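You operate a simulated robot arm through the tools that you are given. There is no shell and no other tool. Be economical: measure what you need, move in short steps, check, and stop when the job is done.

You are at the controls of a simulated two-armed robot. One attempt, no reset.

JOB
Pick up the white bottle that says "clean" from the top of the pale bench with one hand, pass it to the other hand and put it on the plate of the angle gauge. Set down upright: white bottle.

The check looks at the end state, three seconds after you hand in, the way a careful person would. Anything else that was tipped, shoved, dropped, spilled or broken makes it a failure.

ROBOT AND FRAMES
Two 6-joint arms with two-finger parallel grippers on one trunk, on a base that drives. Base frame: it is fixed to the floor where the robot stands at the start and does not move with it; the origin is under the middle of the robot, x ahead of it, y to its left, z up; the surface under the hand at the start is at about z = 800. Lengths are in mm, angles in rad, forces in N, time in s.
The left shoulder is at the start at [60, 187, 920], the right one opposite. With the tool pointing down near the work surface each hand reaches from about 260 to 620 mm from the robot's upright axis, wherever it stands, measured 20 degrees to its own side. Places, roughly: plate of the angle gauge (34x15 cm) [840, -3420, 860]. Payload 1.57 kg a hand.
The TCP of each hand is the grasp point between the finger pads, 30 mm short of the fingertips. In the tool frame z runs along the fingers and y along their closing line. The gripper opens to 110 mm. The fingers are 24 mm wide and 12 mm thick; the gripper's body (48 by 112 mm) begins 78 mm behind the TCP.
Orientation is that of the tool frame in the base frame, as a unit quaternion [x, y, z, w]. With the fingers straight down and closing along the base's y, the tool's x points along the base's -x, its y along +y and its z along -z.

CONTROLS
- The arms move only by the tool play_rows. It takes "left_moves", "right_moves" or both (then of equal length, played together; a hand with none holds still); each is a list that holds one entry, the list of rows, each a list of 7 numbers: the turn, a rotation vector about the tool's x, y, z in rad, then the shift along the tool's x, y, z in mm, then the finger opening in mm, from 0 to 110. In form: [[[rx, ry, rz, dx, dy, dz, gripper], ...]]. A call has 1 to 20 rows; each row shifts and turns the commanded pose from where the row before left it, along the tool's axes as they then stand. A row lasts 0.2 s, in which the tool goes at most 50 mm and 0.15 rad; a call with a longer step from one row to the next is refused whole, and so is a gripper value outside its range. A pose out of reach is approached as far as the arm can. The call stops where the force on the tool passes 40 N (or 10 N more than at its start, if that is more) or the arm is blocked; 0.2 s more then pass. Each finger travels about 153 mm/s and halts on what it meets, pressing with about 32 N; the grip force reading is that of the motor and also rises with nothing between the fingers. The clock runs only during rows and for 0.2 s after the last one: add rows that do not move to give the fingers time. It gives the time, the measured TCP pose, the force on the tool (base axes), the opening and the grip force at its end, in the units of the frame above (readings bear some noise), with the torque about the TCP (base axes, N m) and any sound that the robot's microphone picked up, and new pictures: "pictures" is both (left out), scene, wrist or none (wrist: the cameras of the hands that moved).
- Cameras (640 x 400 px; columns grow to the right, rows downward): "scene" is now at [24.1, -12.7, 1476]; the picture's right is [-0.15, -0.99, 0.00], its down [-0.64, 0.10, -0.76] and it looks along [0.75, -0.11, -0.65] (base axes); focal length 277 px, centre (320, 200). "left" rides on the left gripper at [70, -16, -141] in its tool frame; the picture's right is [0.23, 0.97, 0.00], its down [-0.86, 0.20, -0.48] and it looks along [-0.47, 0.11, 0.88] (tool axes); focal length 222 px, centre (320, 200). "right" rides on the right gripper at [70, 16, -141] in its tool frame; the picture's right is [-0.23, 0.97, 0.00], its down [-0.86, -0.20, -0.48] and it looks along [-0.47, -0.11, 0.88] (tool axes); focal length 222 px, centre (320, 200). There is no depth. A picture from a camera that has moved, and an enlarged one, comes with that camera's place and axes in the base frame and with its lens.
- raise_lower(by): slides the trunk up (or, below 0, down) by that many mm; the arms and the scene camera ride with it, the base frame stays. It gives what a move gives, with no picture.
- base_move(legs): drives the robot by 1 to 6 legs, each [ahead, left, turn to the left] in mm, mm and rad, along the robot's own axes; the way and the turn of a leg run together, so that a leg with both is an arc; at most 1500 mm and 3.142 rad a leg. The arms and the cameras ride along, it lands a little off, and it stops where it bumps. It gives what a move gives, and a new picture of the scene camera.
- aim_head(pan, tilt): turns the head with the scene camera to pan (to the left, within 1.501 rad either way) and tilt (down, from -0.506 to 1.204), counted from straight ahead of the robot. It gives what a move gives, and a new picture of the scene camera.
- enlarge(camera, box): a new picture of the part [left, top, right, bottom] of that camera's present view, enlarged. It takes no simulated time.
- finish_job(): hands the job in; it is judged then, once.

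Work in short steps. Places have to be worked out from the pictures, the camera data and where the tool is seen: move nearer, look again, correct. Check each grasp and each placing, and mend what went wrong. You have 120 turns and 260 pictures in all, those below and enlarged ones among them. Open the grippers and draw the arms clear of the work before you hand the job in, unless the task says otherwise; then end with one line.

The tools are called after ">>>" as name(argument=value, ...) on one line, values as JSON. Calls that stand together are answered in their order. play_rows: Moves the arms, as the interface text tells. Its arguments: {"type":"object","properties":{"left_moves":{"type":"array"},"right_moves":{"type":"array"},"pictures":{"type":"string","enum":["both","scene","wrist","none"]}},"required":[]} The other tools are called the same way: raise_lower (by) slides the trunk up or down; base_move (legs) drives the base; aim_head (pan, tilt) turns the head that bears the scene camera; enlarge (camera, box) takes an enlarged picture of a part of a camera's view; finish_job () hands the job in.

At the start:

```text
clock: 0.0
left_ee_pos: [466.8, 193.3, 1061.9]
left_tcp_rot: [0.0, 1.0, 0.0, 0.001]
left_force: [0.7, -0.1, 0.3]
left_ft_torque: [-0.01, 0.0, -0.01]
left_opening: 109.9
left_finger_force: 0.1
right_ee_pos: [463.7, -222.9, 1121.0]
right_tcp_rot: [0.0, 1.0, 0.0, 0.0]
right_force: [0.0, 0.5, -0.3]
right_ft_torque: [0.01, -0.01, -0.06]
right_opening: 110.3
right_finger_force: 0.0
trunk travel left (down, up): [-548.0, 442.0]
robot x, y, heading: [-0.1, 2.6, 0.001]
head pan, tilt: [-0.147, 0.707]
```

scene: 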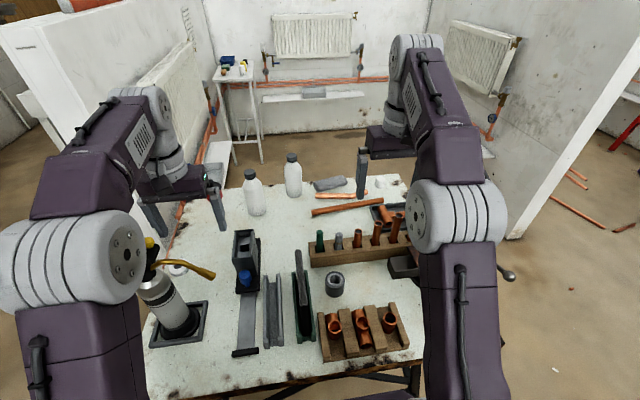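
right: 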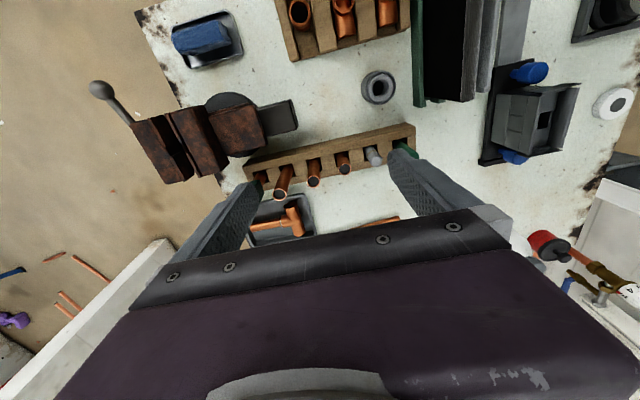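
left: 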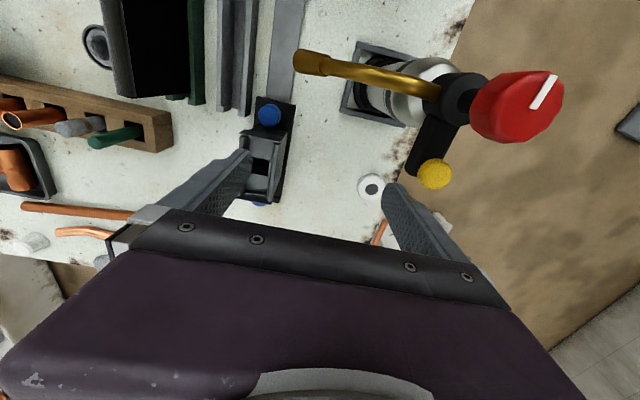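

Two white bottles stand at the far side of the bench; I need to read their labels first.

>>> enlarge(camera="scene", box=[200, 130, 400, 255])

>>> enlarge(camera="scene", box=[235, 145, 315, 225])

```text
3.20 times, centred on (300, 192) of scene
camera zoom: at [24.1, -12.7, 1476.0], right [-0.15, -0.99, 0.0], down [-0.64, 0.1, -0.76], along [0.75, -0.11, -0.65], focal length 885 px, centre (384, 224)
```

zoom: 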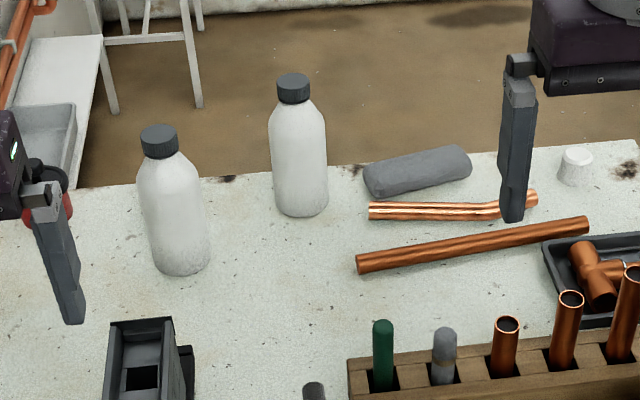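

```text
5.00 times, centred on (275, 185) of scene
camera zoom: at [24.1, -12.7, 1476.0], right [-0.15, -0.99, 0.0], down [-0.64, 0.1, -0.76], along [0.75, -0.11, -0.65], focal length 1384 px, centre (545, 275)
```

zoom: 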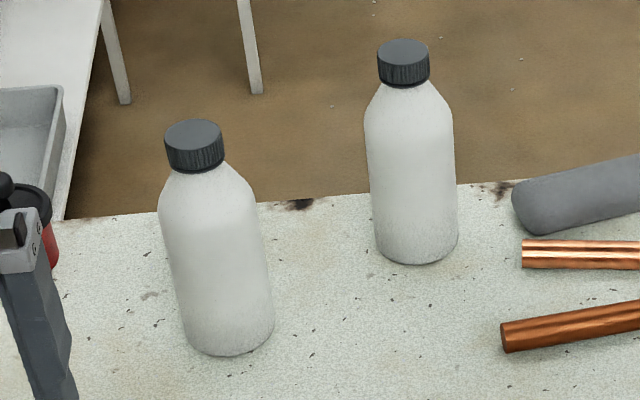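

The labels face away, and the bottles are out of reach from here (x≈790–870), so I must approach from another side. I look around first.

>>> aim_head(pan=0.9, tilt=0.5)

>>> aim_head(pan=-0.9, tilt=0.5)

>>> aim_head(pan=-1.5, tilt=0.5)

>>> aim_head(pan=0, tilt=0.3)

```text
clock: 1.3
left_ee_pos: [468.1, 195.1, 1062.5]
left_tcp_rot: [0.0, 1.0, -0.001, 0.001]
left_force: [-0.4, 0.1, -0.1]
left_ft_torque: [0.01, 0.0, -0.01]
left_opening: 109.9
left_finger_force: 0.0
right_ee_pos: [461.9, -224.5, 1120.2]
right_tcp_rot: [0.0, 1.0, 0.0, -0.001]
right_force: [-0.3, 0.5, -0.1]
right_ft_torque: [-0.01, -0.03, 0.03]
right_opening: 110.1
right_finger_force: 0.1
trunk travel left (down, up): [-548.0, 442.0]
robot x, y, heading: [-2.2, -2.0, 0.003]
head pan, tilt: [0.901, 0.499]
camera scene: at [-3.1, 70.9, 1494.3], right [0.78, -0.62, 0.0], down [-0.3, -0.38, -0.88], along [0.55, 0.69, -0.48], focal length 277 px, centre (320, 200)
```

scene: 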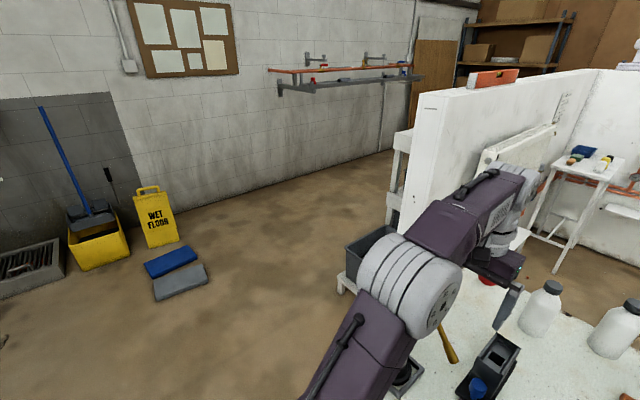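

```text
clock: 3.1
left_ee_pos: [469.1, 193.8, 1062.9]
left_tcp_rot: [0.001, 1.0, -0.001, 0.001]
left_force: [0.2, -0.9, 0.7]
left_ft_torque: [0.01, -0.04, -0.01]
left_opening: 110.1
left_finger_force: 0.1
right_ee_pos: [462.0, -224.2, 1120.3]
right_tcp_rot: [0.0, 1.0, 0.0, -0.001]
right_force: [-0.5, -0.1, -0.2]
right_ft_torque: [0.01, 0.01, 0.01]
right_opening: 110.1
right_finger_force: 0.0
trunk travel left (down, up): [-548.0, 442.0]
robot x, y, heading: [4.0, -3.4, 0.004]
head pan, tilt: [-0.901, 0.499]
camera scene: at [-3.1, -71.6, 1494.3], right [-0.78, -0.62, 0.0], down [-0.3, 0.38, -0.88], along [0.55, -0.69, -0.48], focal length 277 px, centre (320, 200)
```

scene: 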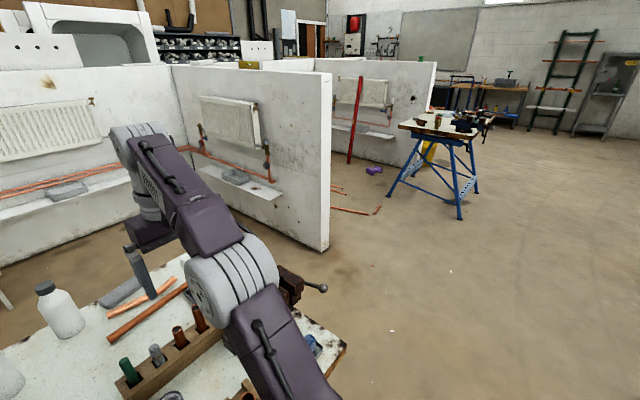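

```text
clock: 4.1
left_ee_pos: [467.8, 193.9, 1062.5]
left_tcp_rot: [0.0, 1.0, 0.0, 0.001]
left_force: [-0.1, 0.0, 0.7]
left_ft_torque: [-0.01, -0.03, 0.03]
left_opening: 110.1
left_finger_force: 0.1
right_ee_pos: [462.0, -223.2, 1120.3]
right_tcp_rot: [0.0, 1.0, 0.0, -0.001]
right_force: [0.3, 0.0, -0.6]
right_ft_torque: [-0.01, 0.03, -0.04]
right_opening: 110.0
right_finger_force: 0.0
trunk travel left (down, up): [-548.0, 442.0]
robot x, y, heading: [3.6, 2.5, 0.004]
head pan, tilt: [-1.499, 0.499]
camera scene: at [-53.0, -91.1, 1494.3], right [-1.0, -0.07, 0.0], down [-0.03, 0.48, -0.88], along [0.06, -0.88, -0.48], focal length 277 px, centre (320, 200)
```

scene: 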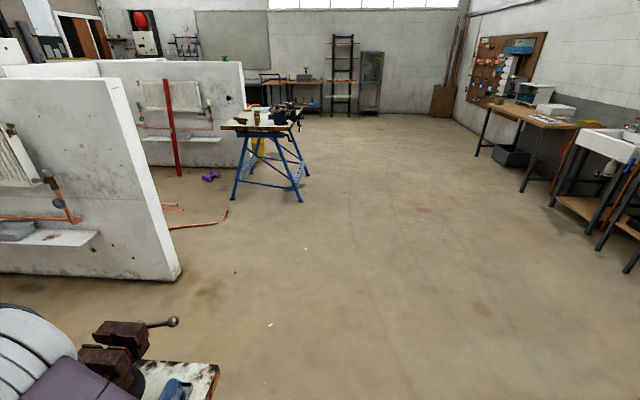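

```text
clock: 5.7
left_ee_pos: [467.8, 193.5, 1063.1]
left_tcp_rot: [0.0, 1.0, 0.001, 0.0]
left_force: [-0.3, 0.6, 0.2]
left_ft_torque: [0.02, 0.01, 0.01]
left_opening: 109.9
left_finger_force: 0.1
right_ee_pos: [461.8, -223.4, 1120.7]
right_tcp_rot: [0.001, 1.0, 0.0, 0.0]
right_force: [-0.1, -0.5, -0.3]
right_ft_torque: [-0.04, -0.01, -0.01]
right_opening: 110.2
right_finger_force: 0.1
trunk travel left (down, up): [-548.0, 442.0]
robot x, y, heading: [0.0, -0.5, 0.003]
head pan, tilt: [0.0, 0.3]
camera scene: at [33.7, -0.4, 1512.7], right [0.0, -1.0, 0.0], down [-0.3, 0.0, -0.96], along [0.96, 0.0, -0.3], focal length 277 px, centre (320, 200)
```

scene: 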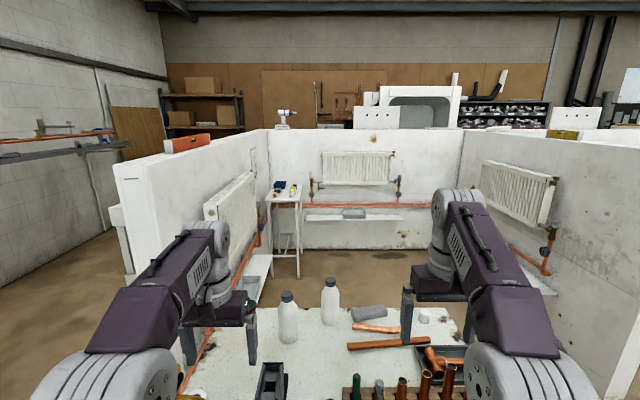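

The bench's far side opens into a booth, reachable via the ~1 m gap on the right. I'll raise the arms clear, back out, strafe right, and drive in through the gap.

>>> raise_lower(by=150)

>>> base_move(legs=[[-500, 0, 0], [0, -1060, 0]])

```text
clock: 7.5
left_ee_pos: [468.8, 193.1, 1212.4]
left_tcp_rot: [0.0, 1.0, 0.0, 0.001]
left_force: [0.6, -0.5, -0.1]
left_ft_torque: [0.03, 0.0, 0.02]
left_opening: 110.0
left_finger_force: 0.1
right_ee_pos: [462.6, -224.7, 1270.5]
right_tcp_rot: [0.0, 1.0, 0.0, 0.0]
right_force: [-0.1, 0.6, -0.2]
right_ft_torque: [0.0, -0.01, -0.03]
right_opening: 109.9
right_finger_force: 0.1
trunk travel left (down, up): [-698.0, 292.0]
robot x, y, heading: [3.0, 2.1, -0.005]
head pan, tilt: [0.0, 0.3]
```

```text
clock: 15.4
left_ee_pos: [-26.2, -853.1, 1213.4]
left_tcp_rot: [-0.009, 1.0, 0.0, 0.0]
left_force: [-0.1, -0.1, -0.4]
left_ft_torque: [-0.02, 0.0, -0.01]
left_opening: 109.9
left_finger_force: 0.0
right_ee_pos: [-23.7, -1271.8, 1271.2]
right_tcp_rot: [-0.01, 1.0, 0.0, 0.0]
right_force: [-0.1, 0.6, -0.4]
right_ft_torque: [0.0, 0.02, 0.01]
right_opening: 110.1
right_finger_force: 0.1
trunk travel left (down, up): [-698.0, 292.0]
robot x, y, heading: [-485.9, -1054.2, 0.023]
head pan, tilt: [0.0, 0.3]
camera scene: at [-456.1, -1056.5, 1662.7], right [0.02, -1.0, 0.0], down [-0.3, -0.01, -0.96], along [0.96, 0.02, -0.3], focal length 277 px, centre (320, 200)
```

scene: 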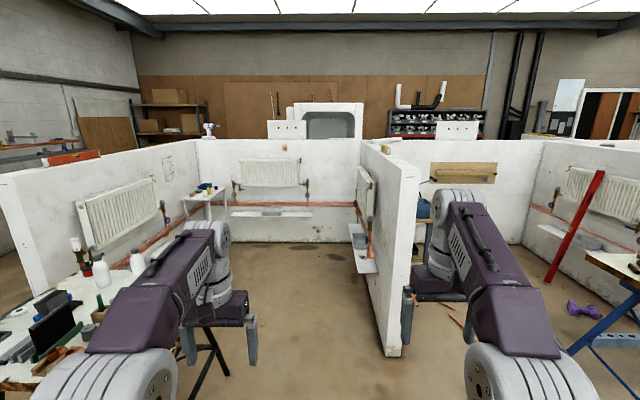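

The gap (y≈-500 to -1500) is clear ahead. I straighten and drive into the booth.

>>> base_move(legs=[[0, 50, -0.023], [1000, 0, 0], [1050, 0, 0]])

```text
clock: 26.5
left_ee_pos: [2096.9, -792.9, 1212.0]
left_tcp_rot: [0.0, 1.0, 0.0, 0.001]
left_force: [0.6, 0.1, 0.1]
left_ft_torque: [0.03, 0.03, 0.01]
left_opening: 110.3
left_finger_force: 0.1
right_ee_pos: [2092.0, -1212.5, 1269.8]
right_tcp_rot: [0.0, 1.0, 0.0, 0.0]
right_force: [-0.2, 0.8, 0.0]
right_ft_torque: [0.0, 0.0, 0.0]
right_opening: 110.0
right_finger_force: 0.1
trunk travel left (down, up): [-698.0, 292.0]
robot x, y, heading: [1631.4, -986.9, -0.003]
head pan, tilt: [0.0, 0.3]
camera scene: at [1662.3, -988.7, 1662.7], right [0.0, -1.0, 0.0], down [-0.3, 0.0, -0.96], along [0.96, 0.0, -0.3], focal length 277 px, centre (320, 200)
```

scene: 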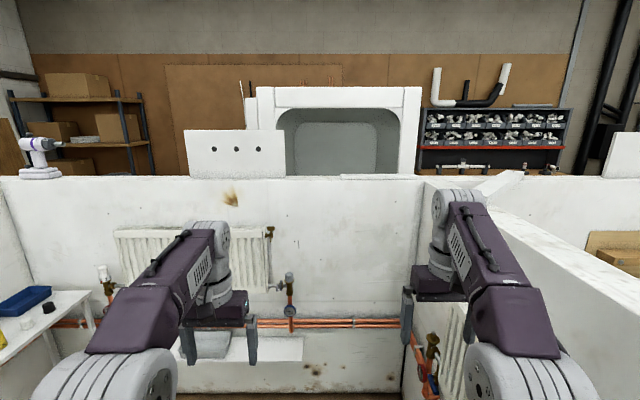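

Plenty of room; I turn to face the bench from its far side, then strafe toward the bottles.

>>> base_move(legs=[[0, 0, 3.14], [0, -1000, 0]])

>>> aim_head(pan=0, tilt=0.7)

```text
clock: 39.0
left_ee_pos: [1183.3, -157.4, 1212.7]
left_tcp_rot: [1.0, -0.021, 0.0, 0.0]
left_force: [0.0, -0.7, 0.0]
left_ft_torque: [0.02, -0.02, 0.02]
left_opening: 109.9
left_finger_force: 0.1
right_ee_pos: [1206.4, 261.7, 1270.4]
right_tcp_rot: [1.0, -0.02, 0.001, 0.0]
right_force: [0.5, 0.0, -0.1]
right_ft_torque: [0.0, 0.0, -0.01]
right_opening: 109.8
right_finger_force: 0.0
trunk travel left (down, up): [-698.0, 292.0]
robot x, y, heading: [1659.5, 19.0, 3.101]
head pan, tilt: [0.0, 0.3]
camera scene: at [1625.7, 19.2, 1662.7], right [0.04, 1.0, 0.0], down [0.3, -0.01, -0.96], along [-0.95, 0.04, -0.3], focal length 277 px, centre (320, 200)
```

scene: 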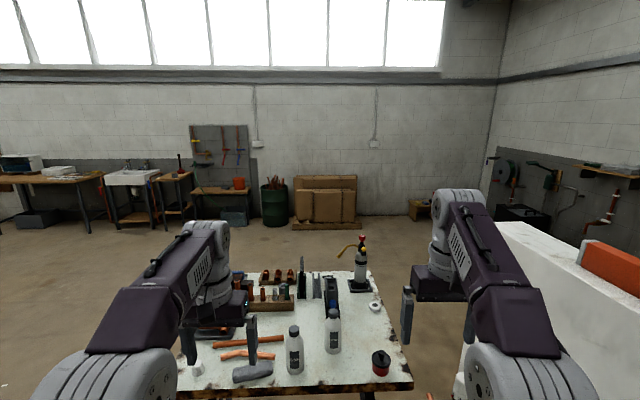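

```text
clock: 39.9
left_ee_pos: [1184.5, -155.8, 1212.9]
left_tcp_rot: [1.0, -0.021, -0.001, 0.0]
left_force: [0.4, 0.7, 0.4]
left_ft_torque: [0.04, -0.01, 0.0]
left_opening: 110.0
left_finger_force: 0.1
right_ee_pos: [1205.4, 261.6, 1269.8]
right_tcp_rot: [1.0, -0.02, 0.0, 0.0]
right_force: [-0.6, -0.1, -0.2]
right_ft_torque: [0.01, 0.02, 0.02]
right_opening: 110.1
right_finger_force: 0.0
trunk travel left (down, up): [-698.0, 292.0]
robot x, y, heading: [1655.4, 22.5, 3.105]
head pan, tilt: [0.0, 0.7]
camera scene: at [1634.1, 19.3, 1626.7], right [0.04, 1.0, 0.0], down [0.64, -0.03, -0.77], along [-0.76, 0.03, -0.64], focal length 277 px, centre (320, 200)
```

scene: 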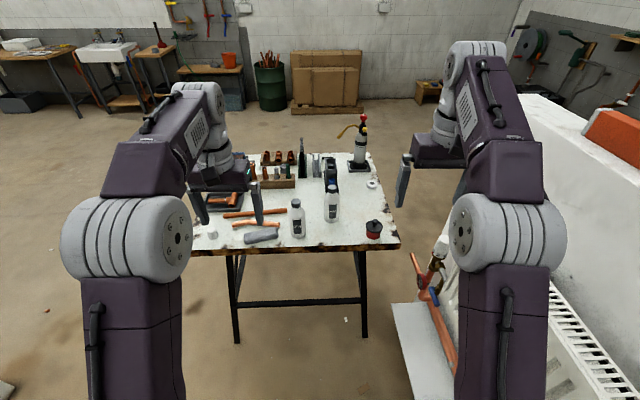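

Labels face this side; I'll read them.

>>> enlarge(camera="scene", box=[280, 175, 350, 245])

>>> enlarge(camera="scene", box=[180, 130, 420, 270])

```text
5.71 times, centred on (315, 210) of scene
camera zoom: at [1634.1, 19.3, 1626.7], right [0.04, 1.0, 0.0], down [0.64, -0.03, -0.77], along [-0.76, 0.03, -0.64], focal length 1581 px, centre (349, 143)
```

zoom: 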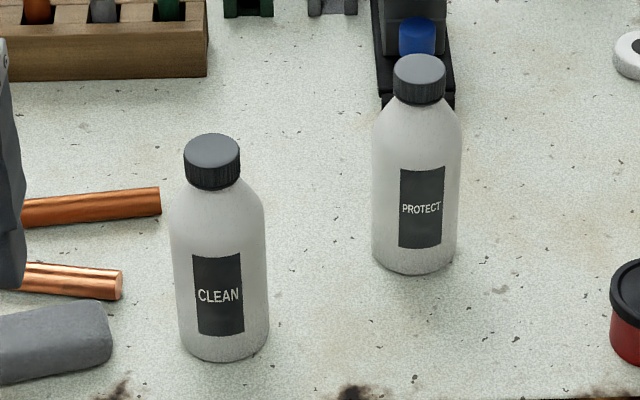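

```text
2.67 times, centred on (300, 200) of scene
camera zoom: at [1634.1, 19.3, 1626.7], right [0.04, 1.0, 0.0], down [0.64, -0.03, -0.77], along [-0.76, 0.03, -0.64], focal length 738 px, centre (373, 200)
```

zoom: 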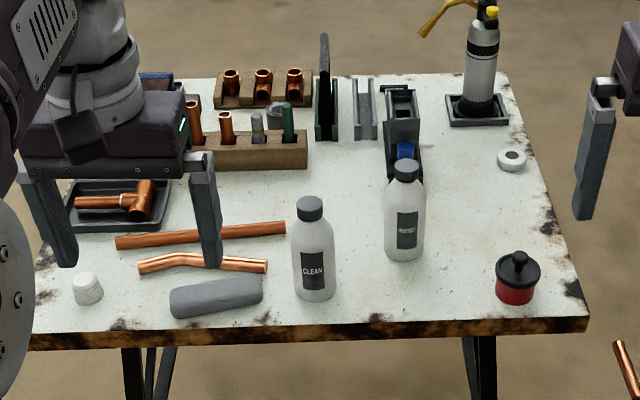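

The near bottle is "CLEAN", at about (862, -33), clear of neighbours. Plan: left hand grasps it low from the side, right hand takes it top-down, and places it. I drive closer.

>>> base_move(legs=[[259, -40, 0.038]])

```text
clock: 41.7
left_ee_pos: [939.0, -130.5, 1213.9]
left_tcp_rot: [1.0, -0.001, -0.002, 0.0]
left_force: [0.6, 1.0, -0.2]
left_ft_torque: [0.0, 0.01, -0.02]
left_opening: 110.2
left_finger_force: 0.0
right_ee_pos: [944.8, 289.4, 1272.1]
right_tcp_rot: [1.0, -0.001, -0.001, 0.0]
right_force: [0.0, 0.0, 0.1]
right_ft_torque: [0.01, -0.01, 0.03]
right_opening: 110.1
right_finger_force: 0.1
trunk travel left (down, up): [-698.0, 292.0]
robot x, y, heading: [1405.9, 64.7, 3.147]
head pan, tilt: [0.0, 0.7]
camera scene: at [1382.7, 63.3, 1626.6], right [0.0, 1.0, 0.0], down [0.64, 0.0, -0.77], along [-0.77, 0.0, -0.64], focal length 277 px, centre (320, 200)
```

scene: 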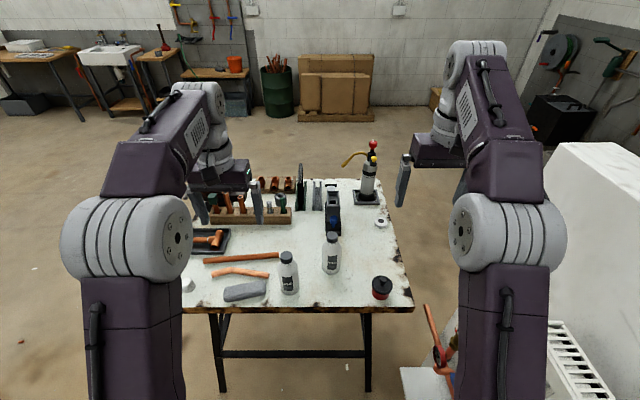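

The bottle stands as expected. I tilt the left tool to point ahead (about 21° below horizontal) and centre it laterally on the bottle while still high.

>>> play_rows(left_moves=[[[0, -0.15, 0, 0, -12, 0, 110], [0, -0.15, 0, 0, -12, 0, 110], [0, -0.15, 0, 0, -12, 0, 110], [0, -0.15, 0, 0, -12, 0, 110], [0, -0.15, 0, 0, -12, 0, 110], [0, -0.15, 0, 0, -12, 0, 110], [0, -0.15, 0, 0, -12, 0, 110], [0, -0.15, 0, 0, -12, 0, 110]]], pictures="both")

>>> raise_lower(by=-130)

```text
clock: 43.5
left_ee_pos: [938.8, -33.9, 1211.8]
left_tcp_rot: [0.825, 0.0, -0.565, 0.0]
left_force: [-1.0, 0.6, 0.7]
left_ft_torque: [0.02, -0.04, 0.0]
left_opening: 110.0
left_finger_force: 0.1
right_ee_pos: [942.9, 288.4, 1270.0]
right_tcp_rot: [1.0, 0.001, 0.0, 0.0]
right_force: [0.0, -0.4, 0.5]
right_ft_torque: [0.0, -0.01, 0.05]
right_opening: 109.9
right_finger_force: 0.1
trunk travel left (down, up): [-698.0, 292.0]
robot x, y, heading: [1405.1, 66.1, 3.143]
head pan, tilt: [0.0, 0.7]
camera scene: at [1380.6, 64.1, 1626.6], right [0.0, 1.0, 0.0], down [0.64, 0.0, -0.76], along [-0.76, 0.0, -0.64], focal length 277 px, centre (320, 200)
camera left: at [1096.1, -17.4, 1198.1], right [0.08, -0.97, -0.21], down [0.14, -0.2, 0.97], along [-0.99, -0.11, 0.12], focal length 222 px, centre (320, 200)
```

scene: 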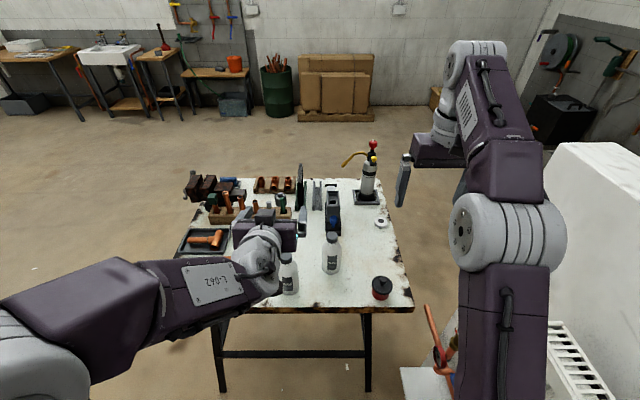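
left: 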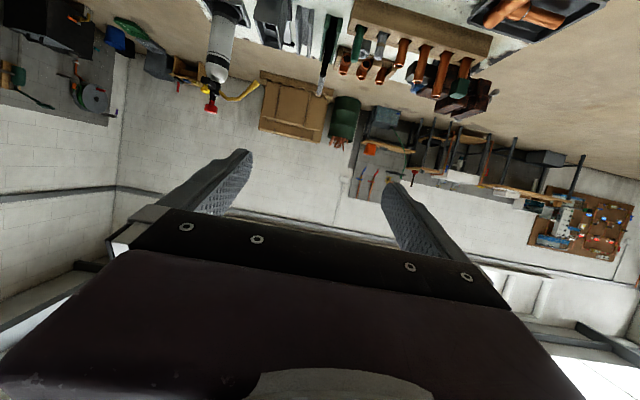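

```text
clock: 45.1
left_ee_pos: [939.0, -34.3, 1082.1]
left_tcp_rot: [0.825, 0.0, -0.566, -0.001]
left_force: [0.9, 0.1, -0.3]
left_ft_torque: [0.0, 0.0, -0.03]
left_opening: 110.1
left_finger_force: 0.0
right_ee_pos: [944.4, 288.5, 1141.2]
right_tcp_rot: [1.0, 0.0, 0.0, 0.001]
right_force: [-0.2, 0.4, -0.3]
right_ft_torque: [0.0, -0.03, 0.02]
right_opening: 109.9
right_finger_force: 0.1
trunk travel left (down, up): [-568.0, 422.0]
robot x, y, heading: [1410.5, 62.5, 3.143]
head pan, tilt: [0.0, 0.7]
```

I move the left hand to a pre-grasp point behind the bottle at body height and look with the wrist camera.

>>> play_rows(left_moves=[[[0, 0, 0, 38, 0.5, -5, 110], [0, 0, 0, 38, 0.5, 5, 110], [0, 0, 0, 38, 0.5, 5, 110], [0, 0, 0, 38, 0.5, 10, 110], [0, 0, 0, 38, 0, 10, 110], [0, 0, 0, 0, 0, 0, 110]]])

```text
clock: 46.5
left_ee_pos: [938.9, 1.0, 958.0]
left_tcp_rot: [0.827, -0.003, -0.562, 0.004]
left_force: [0.0, -0.2, 0.5]
left_ft_torque: [0.02, 0.02, 0.0]
left_opening: 110.0
left_finger_force: 0.1
left hand out of reach, approached as far as the arm can: row 1, 2, 3, 4, 5
right_ee_pos: [943.1, 289.4, 1141.2]
right_tcp_rot: [1.0, 0.001, -0.001, 0.0]
right_force: [0.1, 1.0, -0.3]
right_ft_torque: [-0.02, 0.0, 0.0]
right_opening: 109.8
right_finger_force: 0.0
trunk travel left (down, up): [-568.0, 422.0]
robot x, y, heading: [1405.1, 63.0, 3.142]
head pan, tilt: [0.0, 0.7]
camera scene: at [1380.9, 63.5, 1496.6], right [0.0, 1.0, 0.0], down [0.64, 0.0, -0.76], along [-0.76, 0.0, -0.64], focal length 277 px, centre (320, 200)
camera left: at [1096.3, 17.7, 946.3], right [0.09, -0.98, -0.2], down [0.13, -0.19, 0.97], along [-0.99, -0.11, 0.11], focal length 222 px, centre (320, 200)
```

scene: 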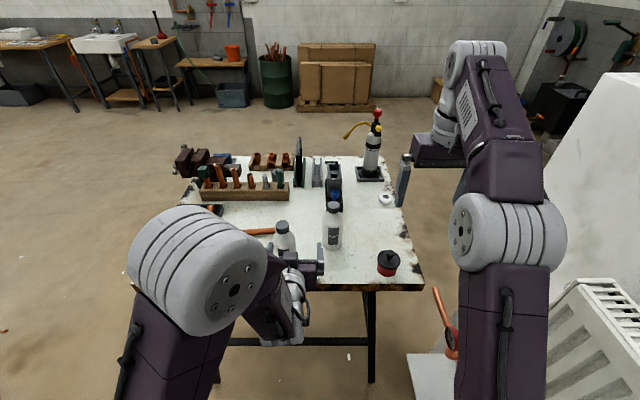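
left: 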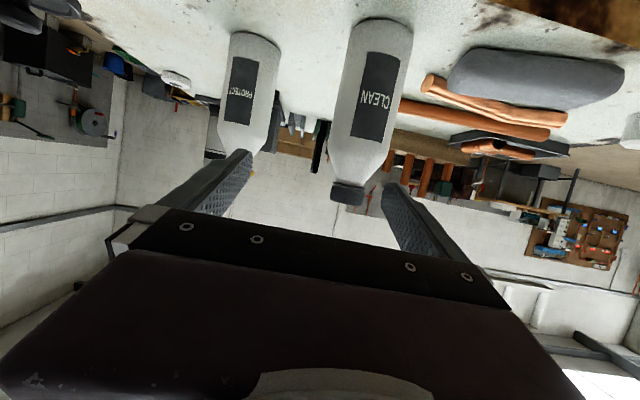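

The hand is at the arm's limit here (too folded). I lift the hand again, back the base a little, and lower the trunk so the arm works in a comfortable posture.

>>> play_rows(left_moves=[[[0, 0, 0, -40, 0, -10, 110], [0, 0, 0, -40, 0, -10, 110], [0, 0, 0, -40, 0, -10, 110], [0, 0, 0, -40, 0, 0, 110], [0, 0, 0, -30, 0, 0, 110], [0, 0, 0, 0, 0, 0, 110]]], pictures="none")

>>> base_move(legs=[[-110, 0, 0]])

```text
clock: 47.9
left_ee_pos: [899.6, 1.3, 1148.4]
left_tcp_rot: [0.825, -0.001, -0.565, -0.001]
left_force: [-0.3, 0.5, 0.3]
left_ft_torque: [0.0, -0.01, -0.02]
left_opening: 109.9
left_finger_force: 0.0
right_ee_pos: [943.8, 288.1, 1141.8]
right_tcp_rot: [1.0, 0.001, -0.001, 0.0]
right_force: [-0.7, -0.6, 0.8]
right_ft_torque: [-0.03, -0.02, -0.02]
right_opening: 109.9
right_finger_force: 0.0
trunk travel left (down, up): [-568.0, 422.0]
robot x, y, heading: [1404.9, 62.8, 3.143]
head pan, tilt: [0.0, 0.7]
```

```text
clock: 49.1
left_ee_pos: [1007.7, 1.4, 1148.4]
left_tcp_rot: [0.825, -0.001, -0.565, -0.001]
left_force: [0.0, 0.8, 0.6]
left_ft_torque: [0.0, 0.01, 0.0]
left_opening: 110.3
left_finger_force: 0.0
right_ee_pos: [1051.9, 288.7, 1139.8]
right_tcp_rot: [1.0, -0.001, 0.0, 0.0]
right_force: [0.6, 0.5, 0.4]
right_ft_torque: [0.02, -0.01, 0.02]
right_opening: 109.9
right_finger_force: 0.1
trunk travel left (down, up): [-568.0, 422.0]
robot x, y, heading: [1517.1, 61.8, 3.138]
head pan, tilt: [0.0, 0.7]
camera scene: at [1489.4, 63.4, 1496.6], right [0.0, 1.0, 0.0], down [0.64, 0.0, -0.77], along [-0.77, 0.0, -0.64], focal length 277 px, centre (320, 200)
```

scene: 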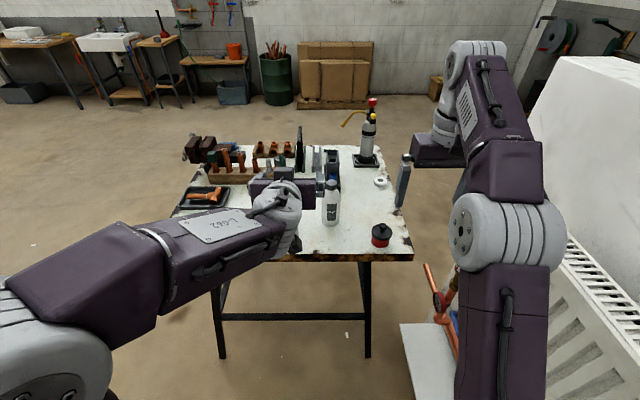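

Hands are clear of the bench edge (x≥980 vs 940). I lower the trunk so the left TCP sits near bottle-body height.

>>> raise_lower(by=-268)

>>> play_rows(left_moves=[[[0, 0, 0, 0, 12, 0, 110], [0, 0, 0, 0, 12, 0, 110], [0, 0, 0, 0, 12, 0, 110], [0, 0, 0, 0, 0, 0, 110]]])

```text
clock: 51.8
left_ee_pos: [1007.6, 2.5, 879.9]
left_tcp_rot: [0.825, -0.001, -0.565, 0.0]
left_force: [-0.9, -0.3, -0.3]
left_ft_torque: [-0.02, 0.01, -0.02]
left_opening: 109.8
left_finger_force: 0.1
right_ee_pos: [1052.4, 288.9, 872.4]
right_tcp_rot: [1.0, -0.002, 0.0, 0.0]
right_force: [0.5, 0.4, 0.2]
right_ft_torque: [-0.03, 0.01, -0.01]
right_opening: 109.8
right_finger_force: 0.1
trunk travel left (down, up): [-300.0, 690.0]
robot x, y, heading: [1516.6, 62.7, 3.137]
head pan, tilt: [0.0, 0.7]
```

```text
clock: 52.8
left_ee_pos: [1005.9, -33.9, 879.5]
left_tcp_rot: [0.825, -0.001, -0.565, -0.001]
left_force: [-0.3, 0.2, 1.0]
left_ft_torque: [-0.01, 0.02, 0.01]
left_opening: 110.0
left_finger_force: 0.2
right_ee_pos: [1051.6, 289.4, 872.6]
right_tcp_rot: [1.0, -0.002, 0.0, 0.0]
right_force: [0.1, 0.4, -1.1]
right_ft_torque: [0.0, -0.03, 0.01]
right_opening: 110.0
right_finger_force: 0.0
trunk travel left (down, up): [-300.0, 690.0]
robot x, y, heading: [1512.4, 63.7, 3.134]
head pan, tilt: [0.0, 0.7]
camera scene: at [1489.3, 63.4, 1228.6], right [0.0, 1.0, 0.0], down [0.64, 0.0, -0.76], along [-0.76, 0.0, -0.64], focal length 277 px, centre (320, 200)
camera left: at [1163.5, -17.5, 866.2], right [0.08, -0.97, -0.21], down [0.14, -0.2, 0.97], along [-0.99, -0.11, 0.12], focal length 222 px, centre (320, 200)
```

scene: 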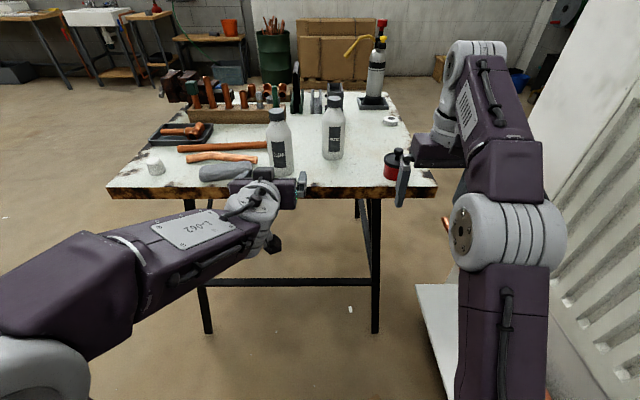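
left: 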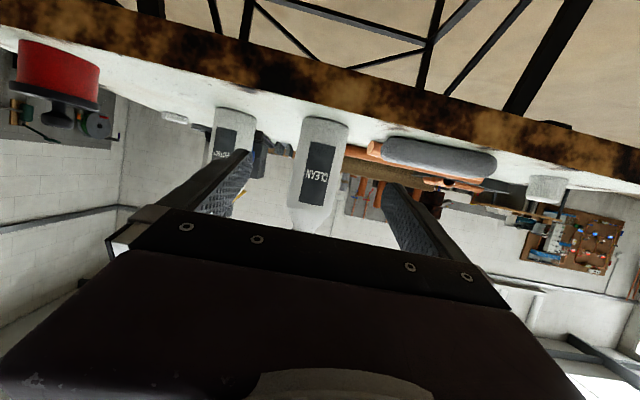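

Bottle axis in the wrist view lies at y≈-39, x≈858. I narrow the fingers to 92 mm and approach two thirds of the way.

>>> play_rows(left_moves=[[[0, 0, 0, -5, 1.2, 25, 92], [0, 0, 0, -5, 1.2, 25, 92], [0, 0, 0, -3, 1.2, 25, 92], [0, 0, 0, -3, 1.2, 20, 92], [0, 0, 0, 0, 0, 0, 92]]])

```text
clock: 54.0
left_ee_pos: [913.7, -39.7, 860.5]
left_tcp_rot: [0.825, -0.002, -0.565, -0.002]
left_force: [1.1, 0.1, -0.5]
left_ft_torque: [0.03, 0.03, 0.01]
left_opening: 92.2
left_finger_force: 0.0
right_ee_pos: [1052.6, 288.2, 872.9]
right_tcp_rot: [1.0, -0.001, 0.0, 0.0]
right_force: [-0.6, 0.2, 1.0]
right_ft_torque: [0.01, 0.01, 0.01]
right_opening: 109.9
right_finger_force: 0.2
trunk travel left (down, up): [-300.0, 690.0]
robot x, y, heading: [1515.2, 64.4, 3.139]
head pan, tilt: [0.0, 0.7]
camera scene: at [1489.4, 63.4, 1228.6], right [0.0, 1.0, 0.0], down [0.64, 0.0, -0.76], along [-0.76, 0.0, -0.64], focal length 277 px, centre (320, 200)
camera left: at [1070.7, -23.9, 847.2], right [0.08, -0.97, -0.21], down [0.14, -0.2, 0.97], along [-0.99, -0.11, 0.12], focal length 222 px, centre (320, 200)
```

scene: 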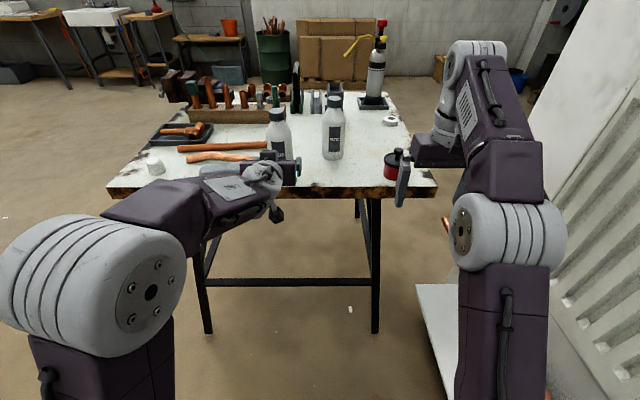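
left: 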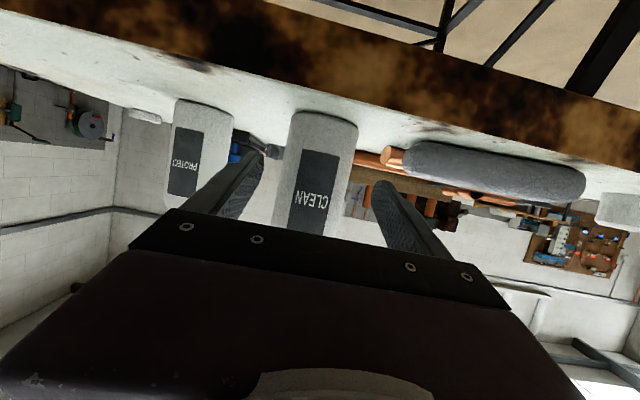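

Alignment is good (y≈-39). I finish the approach and close the fingers.

>>> play_rows(left_moves=[[[0, 0, 0, -1, 0, 20, 92], [0, 0, 0, -2, 0, 20, 92], [0, 0, 0, -1, 0, 18, 92], [0, 0, 0, 0, 0, 0, 92], [0, 0, 0, 0, 0, 0, 70], [0, 0, 0, 0, 0, 0, 55], [0, 0, 0, 0, 0, 0, 50], [0, 0, 0, 0, 0, 0, 50]]])

```text
clock: 55.8
left_ee_pos: [859.0, -38.2, 842.0]
left_tcp_rot: [0.825, -0.001, -0.565, -0.001]
left_force: [-1.4, 1.5, 1.2]
left_ft_torque: [0.13, 0.06, 0.02]
left_opening: 63.3
left_finger_force: 31.6
right_ee_pos: [1052.1, 289.5, 872.0]
right_tcp_rot: [1.0, -0.003, 0.0, -0.001]
right_force: [-0.1, -0.4, 0.7]
right_ft_torque: [-0.01, 0.0, -0.02]
right_opening: 109.8
right_finger_force: 0.0
trunk travel left (down, up): [-300.0, 690.0]
robot x, y, heading: [1517.4, 67.5, 3.141]
head pan, tilt: [0.0, 0.7]
camera scene: at [1489.0, 63.6, 1228.6], right [0.0, 1.0, 0.0], down [0.64, 0.0, -0.76], along [-0.76, 0.0, -0.64], focal length 277 px, centre (320, 200)
camera left: at [1015.5, -22.9, 828.8], right [0.08, -0.97, -0.21], down [0.14, -0.2, 0.97], along [-0.99, -0.11, 0.12], focal length 222 px, centre (320, 200)
```

scene: 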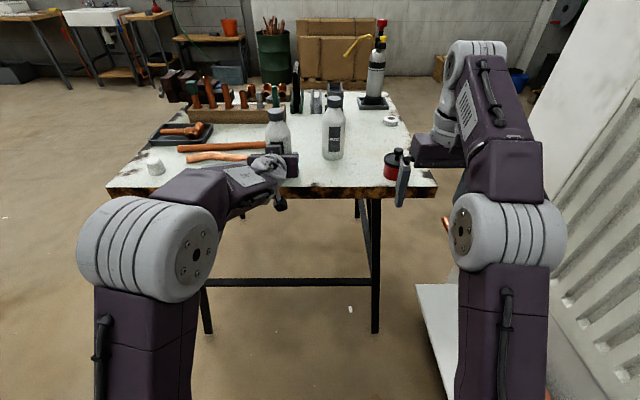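
left: 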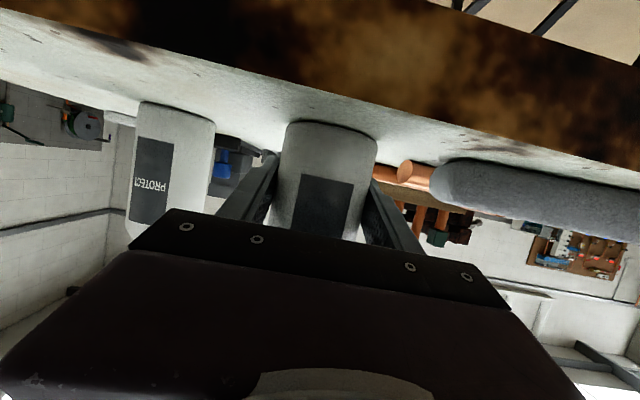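

Gripped at 63.3 mm, 31.6 N. I lift straight up with the trunk.

>>> raise_lower(by=60)

>>> aim_head(pan=0.1, tilt=0.7)

```text
clock: 56.8
left_ee_pos: [858.9, -39.3, 901.1]
left_tcp_rot: [0.826, -0.001, -0.564, -0.001]
left_force: [0.1, -0.5, -4.7]
left_ft_torque: [-0.02, 0.02, 0.01]
left_opening: 63.4
left_finger_force: 31.9
right_ee_pos: [1051.7, 288.8, 932.5]
right_tcp_rot: [1.0, -0.002, 0.0, -0.001]
right_force: [0.5, -0.3, -0.1]
right_ft_torque: [-0.03, -0.03, 0.0]
right_opening: 110.1
right_finger_force: 0.0
trunk travel left (down, up): [-360.0, 630.0]
robot x, y, heading: [1512.5, 65.5, 3.142]
head pan, tilt: [0.0, 0.7]
```

```text
clock: 57.5
left_ee_pos: [857.0, -38.6, 900.7]
left_tcp_rot: [0.825, -0.001, -0.565, -0.001]
left_force: [0.8, 0.1, -5.3]
left_ft_torque: [0.01, 0.01, 0.01]
left_opening: 63.3
left_finger_force: 32.4
right_ee_pos: [1051.6, 289.5, 932.5]
right_tcp_rot: [1.0, -0.002, 0.0, 0.0]
right_force: [-0.5, 0.2, -0.4]
right_ft_torque: [0.01, -0.05, -0.02]
right_opening: 110.0
right_finger_force: 0.0
trunk travel left (down, up): [-360.0, 630.0]
robot x, y, heading: [1513.8, 62.7, 3.14]
head pan, tilt: [0.099, 0.7]
camera scene: at [1488.8, 54.9, 1288.5], right [-0.1, 1.0, 0.0], down [0.64, 0.06, -0.76], along [-0.76, -0.07, -0.64], focal length 277 px, centre (320, 200)
```

scene: 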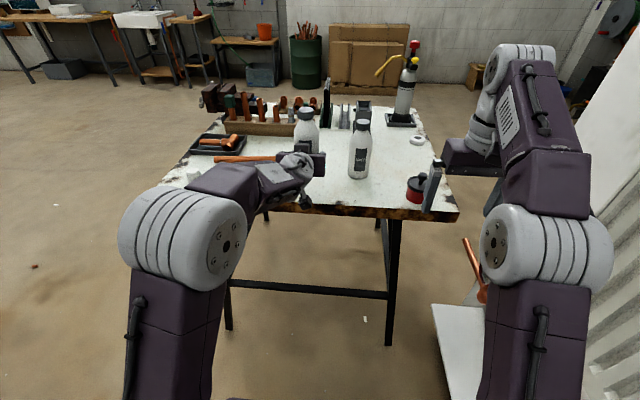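

The bottle is lifted upright (≈0.5 kg). I raise more and back away from the bench for the handover.

>>> raise_lower(by=200)

>>> base_move(legs=[[-350, 0, 0]])

```text
clock: 59.7
left_ee_pos: [857.8, -39.5, 1101.4]
left_tcp_rot: [0.825, -0.001, -0.565, -0.001]
left_force: [-0.7, 0.0, -4.5]
left_ft_torque: [0.02, 0.01, -0.01]
left_opening: 63.2
left_finger_force: 32.0
right_ee_pos: [1051.3, 289.8, 1132.9]
right_tcp_rot: [1.0, -0.002, 0.001, 0.0]
right_force: [-0.7, 0.6, 0.3]
right_ft_torque: [-0.02, -0.01, 0.01]
right_opening: 109.9
right_finger_force: 0.1
trunk travel left (down, up): [-560.0, 430.0]
robot x, y, heading: [1512.2, 61.0, 3.135]
head pan, tilt: [0.099, 0.7]
```

```text
clock: 61.9
left_ee_pos: [1201.7, -34.9, 1100.8]
left_tcp_rot: [0.825, -0.006, -0.565, -0.005]
left_force: [-0.1, -0.4, -5.0]
left_ft_torque: [0.04, -0.01, -0.02]
left_opening: 63.2
left_finger_force: 32.0
right_ee_pos: [1400.1, 291.5, 1132.4]
right_tcp_rot: [1.0, -0.007, 0.001, 0.0]
right_force: [0.1, -0.4, 0.1]
right_ft_torque: [0.0, 0.02, -0.01]
right_opening: 110.2
right_finger_force: 0.0
trunk travel left (down, up): [-560.0, 430.0]
robot x, y, heading: [1858.8, 55.9, 3.126]
head pan, tilt: [0.099, 0.7]
camera scene: at [1833.9, 52.1, 1488.5], right [-0.09, 1.0, 0.0], down [0.64, 0.05, -0.76], along [-0.76, -0.07, -0.64], focal length 277 px, centre (320, 200)
```

scene: 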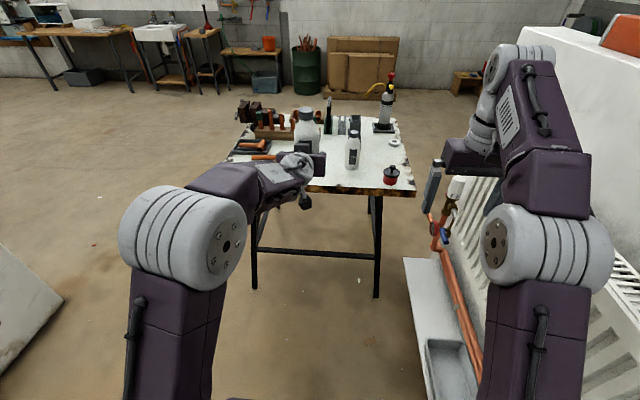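

I draw the left hand 90 mm closer and raise the right hand so its tips clear the bottle top (≈1238).

>>> play_rows(left_moves=[[[0, 0, 0, 6.5, 0, -17, 50], [0, 0, 0, 6.5, 0, -17, 50], [0, 0, 0, 6.5, 0, -17, 50], [0, 0, 0, 6.5, 0, -17, 50], [0, 0, 0, 6.5, 0, -17, 50], [0, 0, 0, 0, 0, 0, 50]]], right_moves=[[[0, 0, 0, 0, 0, -34, 110], [0, 0, 0, 0, 0, -34, 110], [0, 0, 0, 0, 0, -34, 110], [0, 0, 0, 0, 0, -34, 110], [0, 0, 0, 0, 0, -34, 110], [0, 0, 0, 0, 0, 0, 110]]])

```text
clock: 63.3
left_ee_pos: [1290.6, -38.8, 1100.8]
left_tcp_rot: [0.825, -0.006, -0.564, -0.004]
left_force: [-0.3, -0.1, -4.7]
left_ft_torque: [0.01, -0.03, 0.0]
left_opening: 62.9
left_finger_force: 32.5
right_ee_pos: [1457.9, 284.5, 1181.7]
right_tcp_rot: [1.0, -0.007, 0.001, 0.0]
right_force: [0.1, 0.6, -0.7]
right_ft_torque: [0.0, 0.01, 0.02]
right_opening: 110.2
right_finger_force: 0.1
right hand out of reach, approached as far as the arm can: row 1, 2, 3, 4, 5
trunk travel left (down, up): [-560.0, 430.0]
robot x, y, heading: [1862.0, 60.0, 3.128]
head pan, tilt: [0.099, 0.7]
camera scene: at [1833.0, 52.3, 1488.5], right [-0.09, 1.0, 0.0], down [0.64, 0.05, -0.76], along [-0.76, -0.07, -0.65], focal length 277 px, centre (320, 200)
camera right: at [1529.8, 266.5, 1322.4], right [-0.24, -0.97, 0.0], down [-0.85, 0.21, 0.48], along [-0.46, 0.12, -0.88], focal length 222 px, centre (320, 200)
camera left: at [1448.6, -24.6, 1088.0], right [0.07, -0.97, -0.21], down [0.13, -0.2, 0.97], along [-0.99, -0.09, 0.12], focal length 222 px, centre (320, 200)
```

scene: 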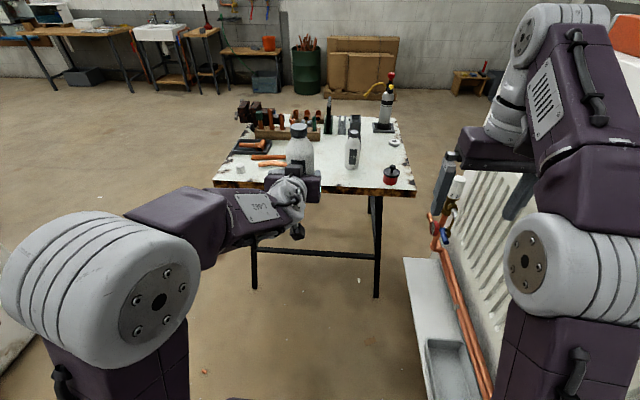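
right: 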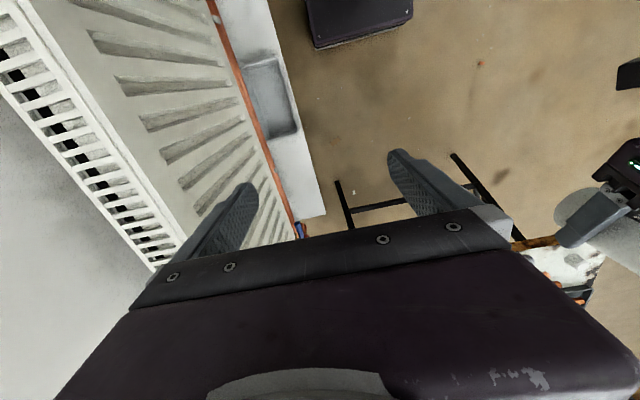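
left: 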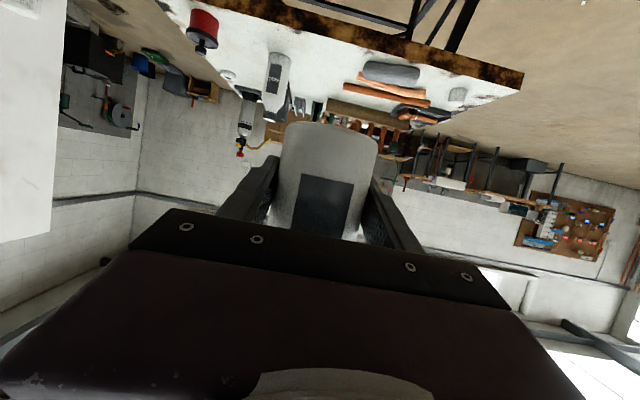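

The right arm can't reach high enough top-down, so I'll hand over lower, with the right hand coming in at 45° from its side on the upper body. First I shift the base left for room and lower the left hand by 150 mm.

>>> base_move(legs=[[0, 450, 0.013]])

>>> play_rows(left_moves=[[[0, 0, 0, 28, 0, 10.9, 50], [0, 0, 0, 28, 0, 10.9, 50], [0, 0, 0, 28, 0, 10.9, 50], [0, 0, 0, 28, 0, 10.9, 50], [0, 0, 0, 28, 0, 10.9, 50], [0, 0, 0, 0, 0, 0, 50], [0, 0, 0, 0, 0, 0, 50]]], right_moves=[[[0, 0, -0.15, 0, 0, 5, 90], [0, 0, -0.15, 0, 0, 5, 90], [0, 0, -0.15, 0, 0, 5, 90], [0, 0, -0.15, 0, 0, 5, 90], [0, 0, -0.15, 0, 0, 5, 90], [0, 0, -0.15, 0, 0, 5, 90], [0, 0, -0.147, 0, 0, 5, 90]]], pictures="scene")

```text
clock: 66.0
left_ee_pos: [1286.0, -494.0, 1100.7]
left_tcp_rot: [0.826, -0.005, -0.564, -0.004]
left_force: [0.1, -0.1, -4.1]
left_ft_torque: [0.01, 0.01, 0.0]
left_opening: 63.4
left_finger_force: 32.1
right_ee_pos: [1452.6, -170.1, 1182.5]
right_tcp_rot: [1.0, -0.006, -0.001, 0.0]
right_force: [0.4, -0.3, -0.1]
right_ft_torque: [-0.03, -0.03, -0.01]
right_opening: 110.0
right_finger_force: 0.0
trunk travel left (down, up): [-560.0, 430.0]
robot x, y, heading: [1852.6, -391.8, 3.126]
head pan, tilt: [0.099, 0.7]
camera scene: at [1828.2, -401.7, 1488.6], right [-0.09, 1.0, 0.0], down [0.64, 0.06, -0.76], along [-0.76, -0.07, -0.64], focal length 277 px, centre (320, 200)
```

scene: 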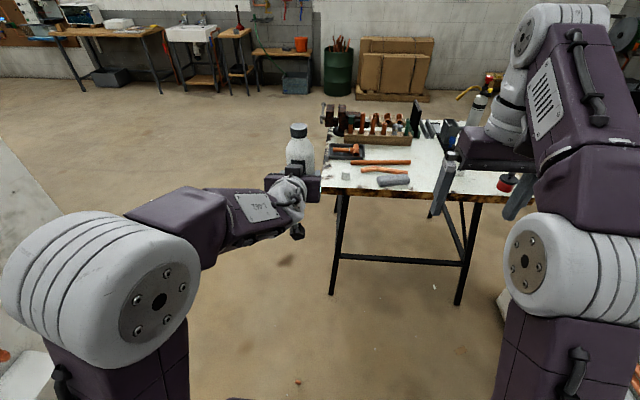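

```text
clock: 67.6
left_ee_pos: [1285.0, -492.9, 952.6]
left_tcp_rot: [0.826, -0.004, -0.564, -0.003]
left_force: [-0.3, -0.8, -5.7]
left_ft_torque: [0.03, -0.01, -0.02]
left_opening: 63.3
left_finger_force: 31.6
right_ee_pos: [1453.1, -170.6, 1147.6]
right_tcp_rot: [0.868, 0.496, -0.001, -0.001]
right_force: [-0.2, -0.6, 0.1]
right_ft_torque: [0.03, 0.03, 0.03]
right_opening: 90.2
right_finger_force: 0.1
trunk travel left (down, up): [-560.0, 430.0]
robot x, y, heading: [1856.0, -395.2, 3.128]
head pan, tilt: [0.099, 0.7]
camera scene: at [1827.9, -401.7, 1488.5], right [-0.09, 1.0, 0.0], down [0.64, 0.06, -0.76], along [-0.76, -0.07, -0.64], focal length 277 px, centre (320, 200)
```

scene: 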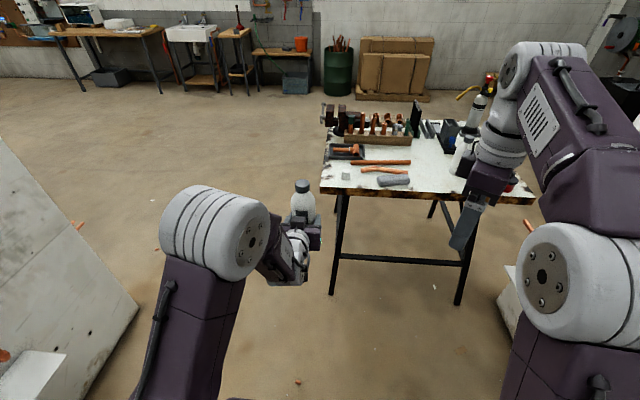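

Left hand with bottle is now at z 953. I pitch the right tool 45° toward the bottle and move to a pre-grasp point 140 mm off along its axis.

>>> play_rows(right_moves=[[[0, -0.15, 0, 0, 0, 0, 90], [0, -0.15, 0, 0, 0, 0, 90], [0, -0.15, 0, 0, 0, 0, 90], [0, -0.15, 0, 0, 0, 0, 90], [0, -0.15, 0, 0, 0, 0, 90], [0, -0.035, 0, 0, 0, 0, 90], [0, 0, 0, -27.8, 3.1, 34.3, 90], [0, 0, 0, -27.8, 3.1, 34.3, 90], [0, 0, 0, -27.8, 3.1, 34.3, 90], [0, 0, 0, -27.8, 3.1, 34.3, 90], [0, 0, 0, -27.8, 3.1, 34.3, 90], [0, 0, 0, -27.8, 3.1, 34.3, 90], [0, 0, 0, 0, 0, 0, 90]]])

```text
clock: 70.4
left_ee_pos: [1286.8, -491.8, 952.1]
left_tcp_rot: [0.825, -0.005, -0.565, -0.003]
left_force: [0.4, -0.7, -5.5]
left_ft_torque: [-0.01, 0.02, -0.01]
left_opening: 63.2
left_finger_force: 31.9
right_ee_pos: [1331.9, -403.9, 1117.0]
right_tcp_rot: [0.803, 0.457, -0.333, 0.188]
right_force: [0.1, 0.0, 0.2]
right_ft_torque: [-0.02, -0.01, 0.01]
right_opening: 90.0
right_finger_force: 0.0
trunk travel left (down, up): [-560.0, 430.0]
robot x, y, heading: [1854.0, -395.5, 3.13]
head pan, tilt: [0.099, 0.7]
camera scene: at [1829.0, -400.7, 1488.6], right [-0.09, 1.0, 0.0], down [0.64, 0.06, -0.76], along [-0.76, -0.07, -0.64], focal length 277 px, centre (320, 200)
camera right: at [1424.3, -283.7, 1167.4], right [0.75, -0.64, 0.16], down [-0.31, -0.13, 0.94], along [-0.58, -0.76, -0.29], focal length 222 px, centre (320, 200)
```

scene: 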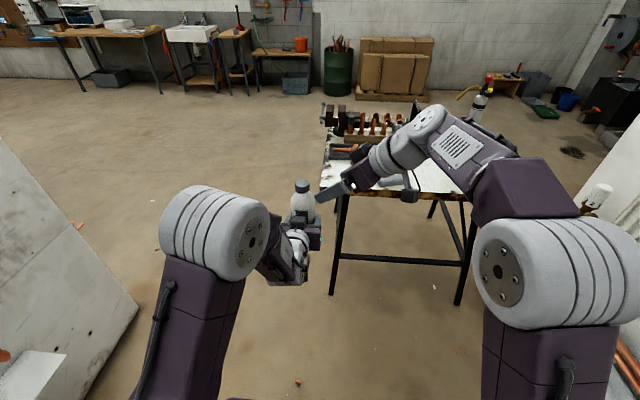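
right: 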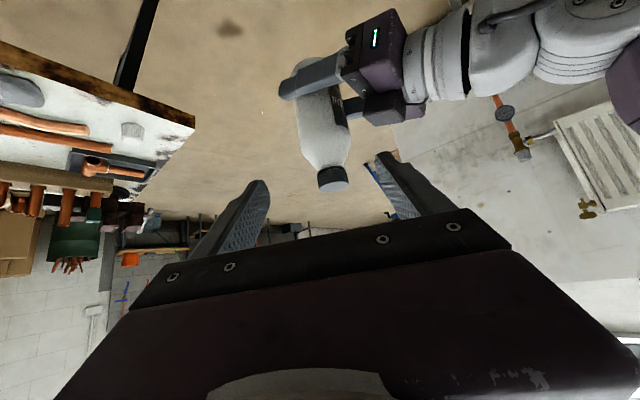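

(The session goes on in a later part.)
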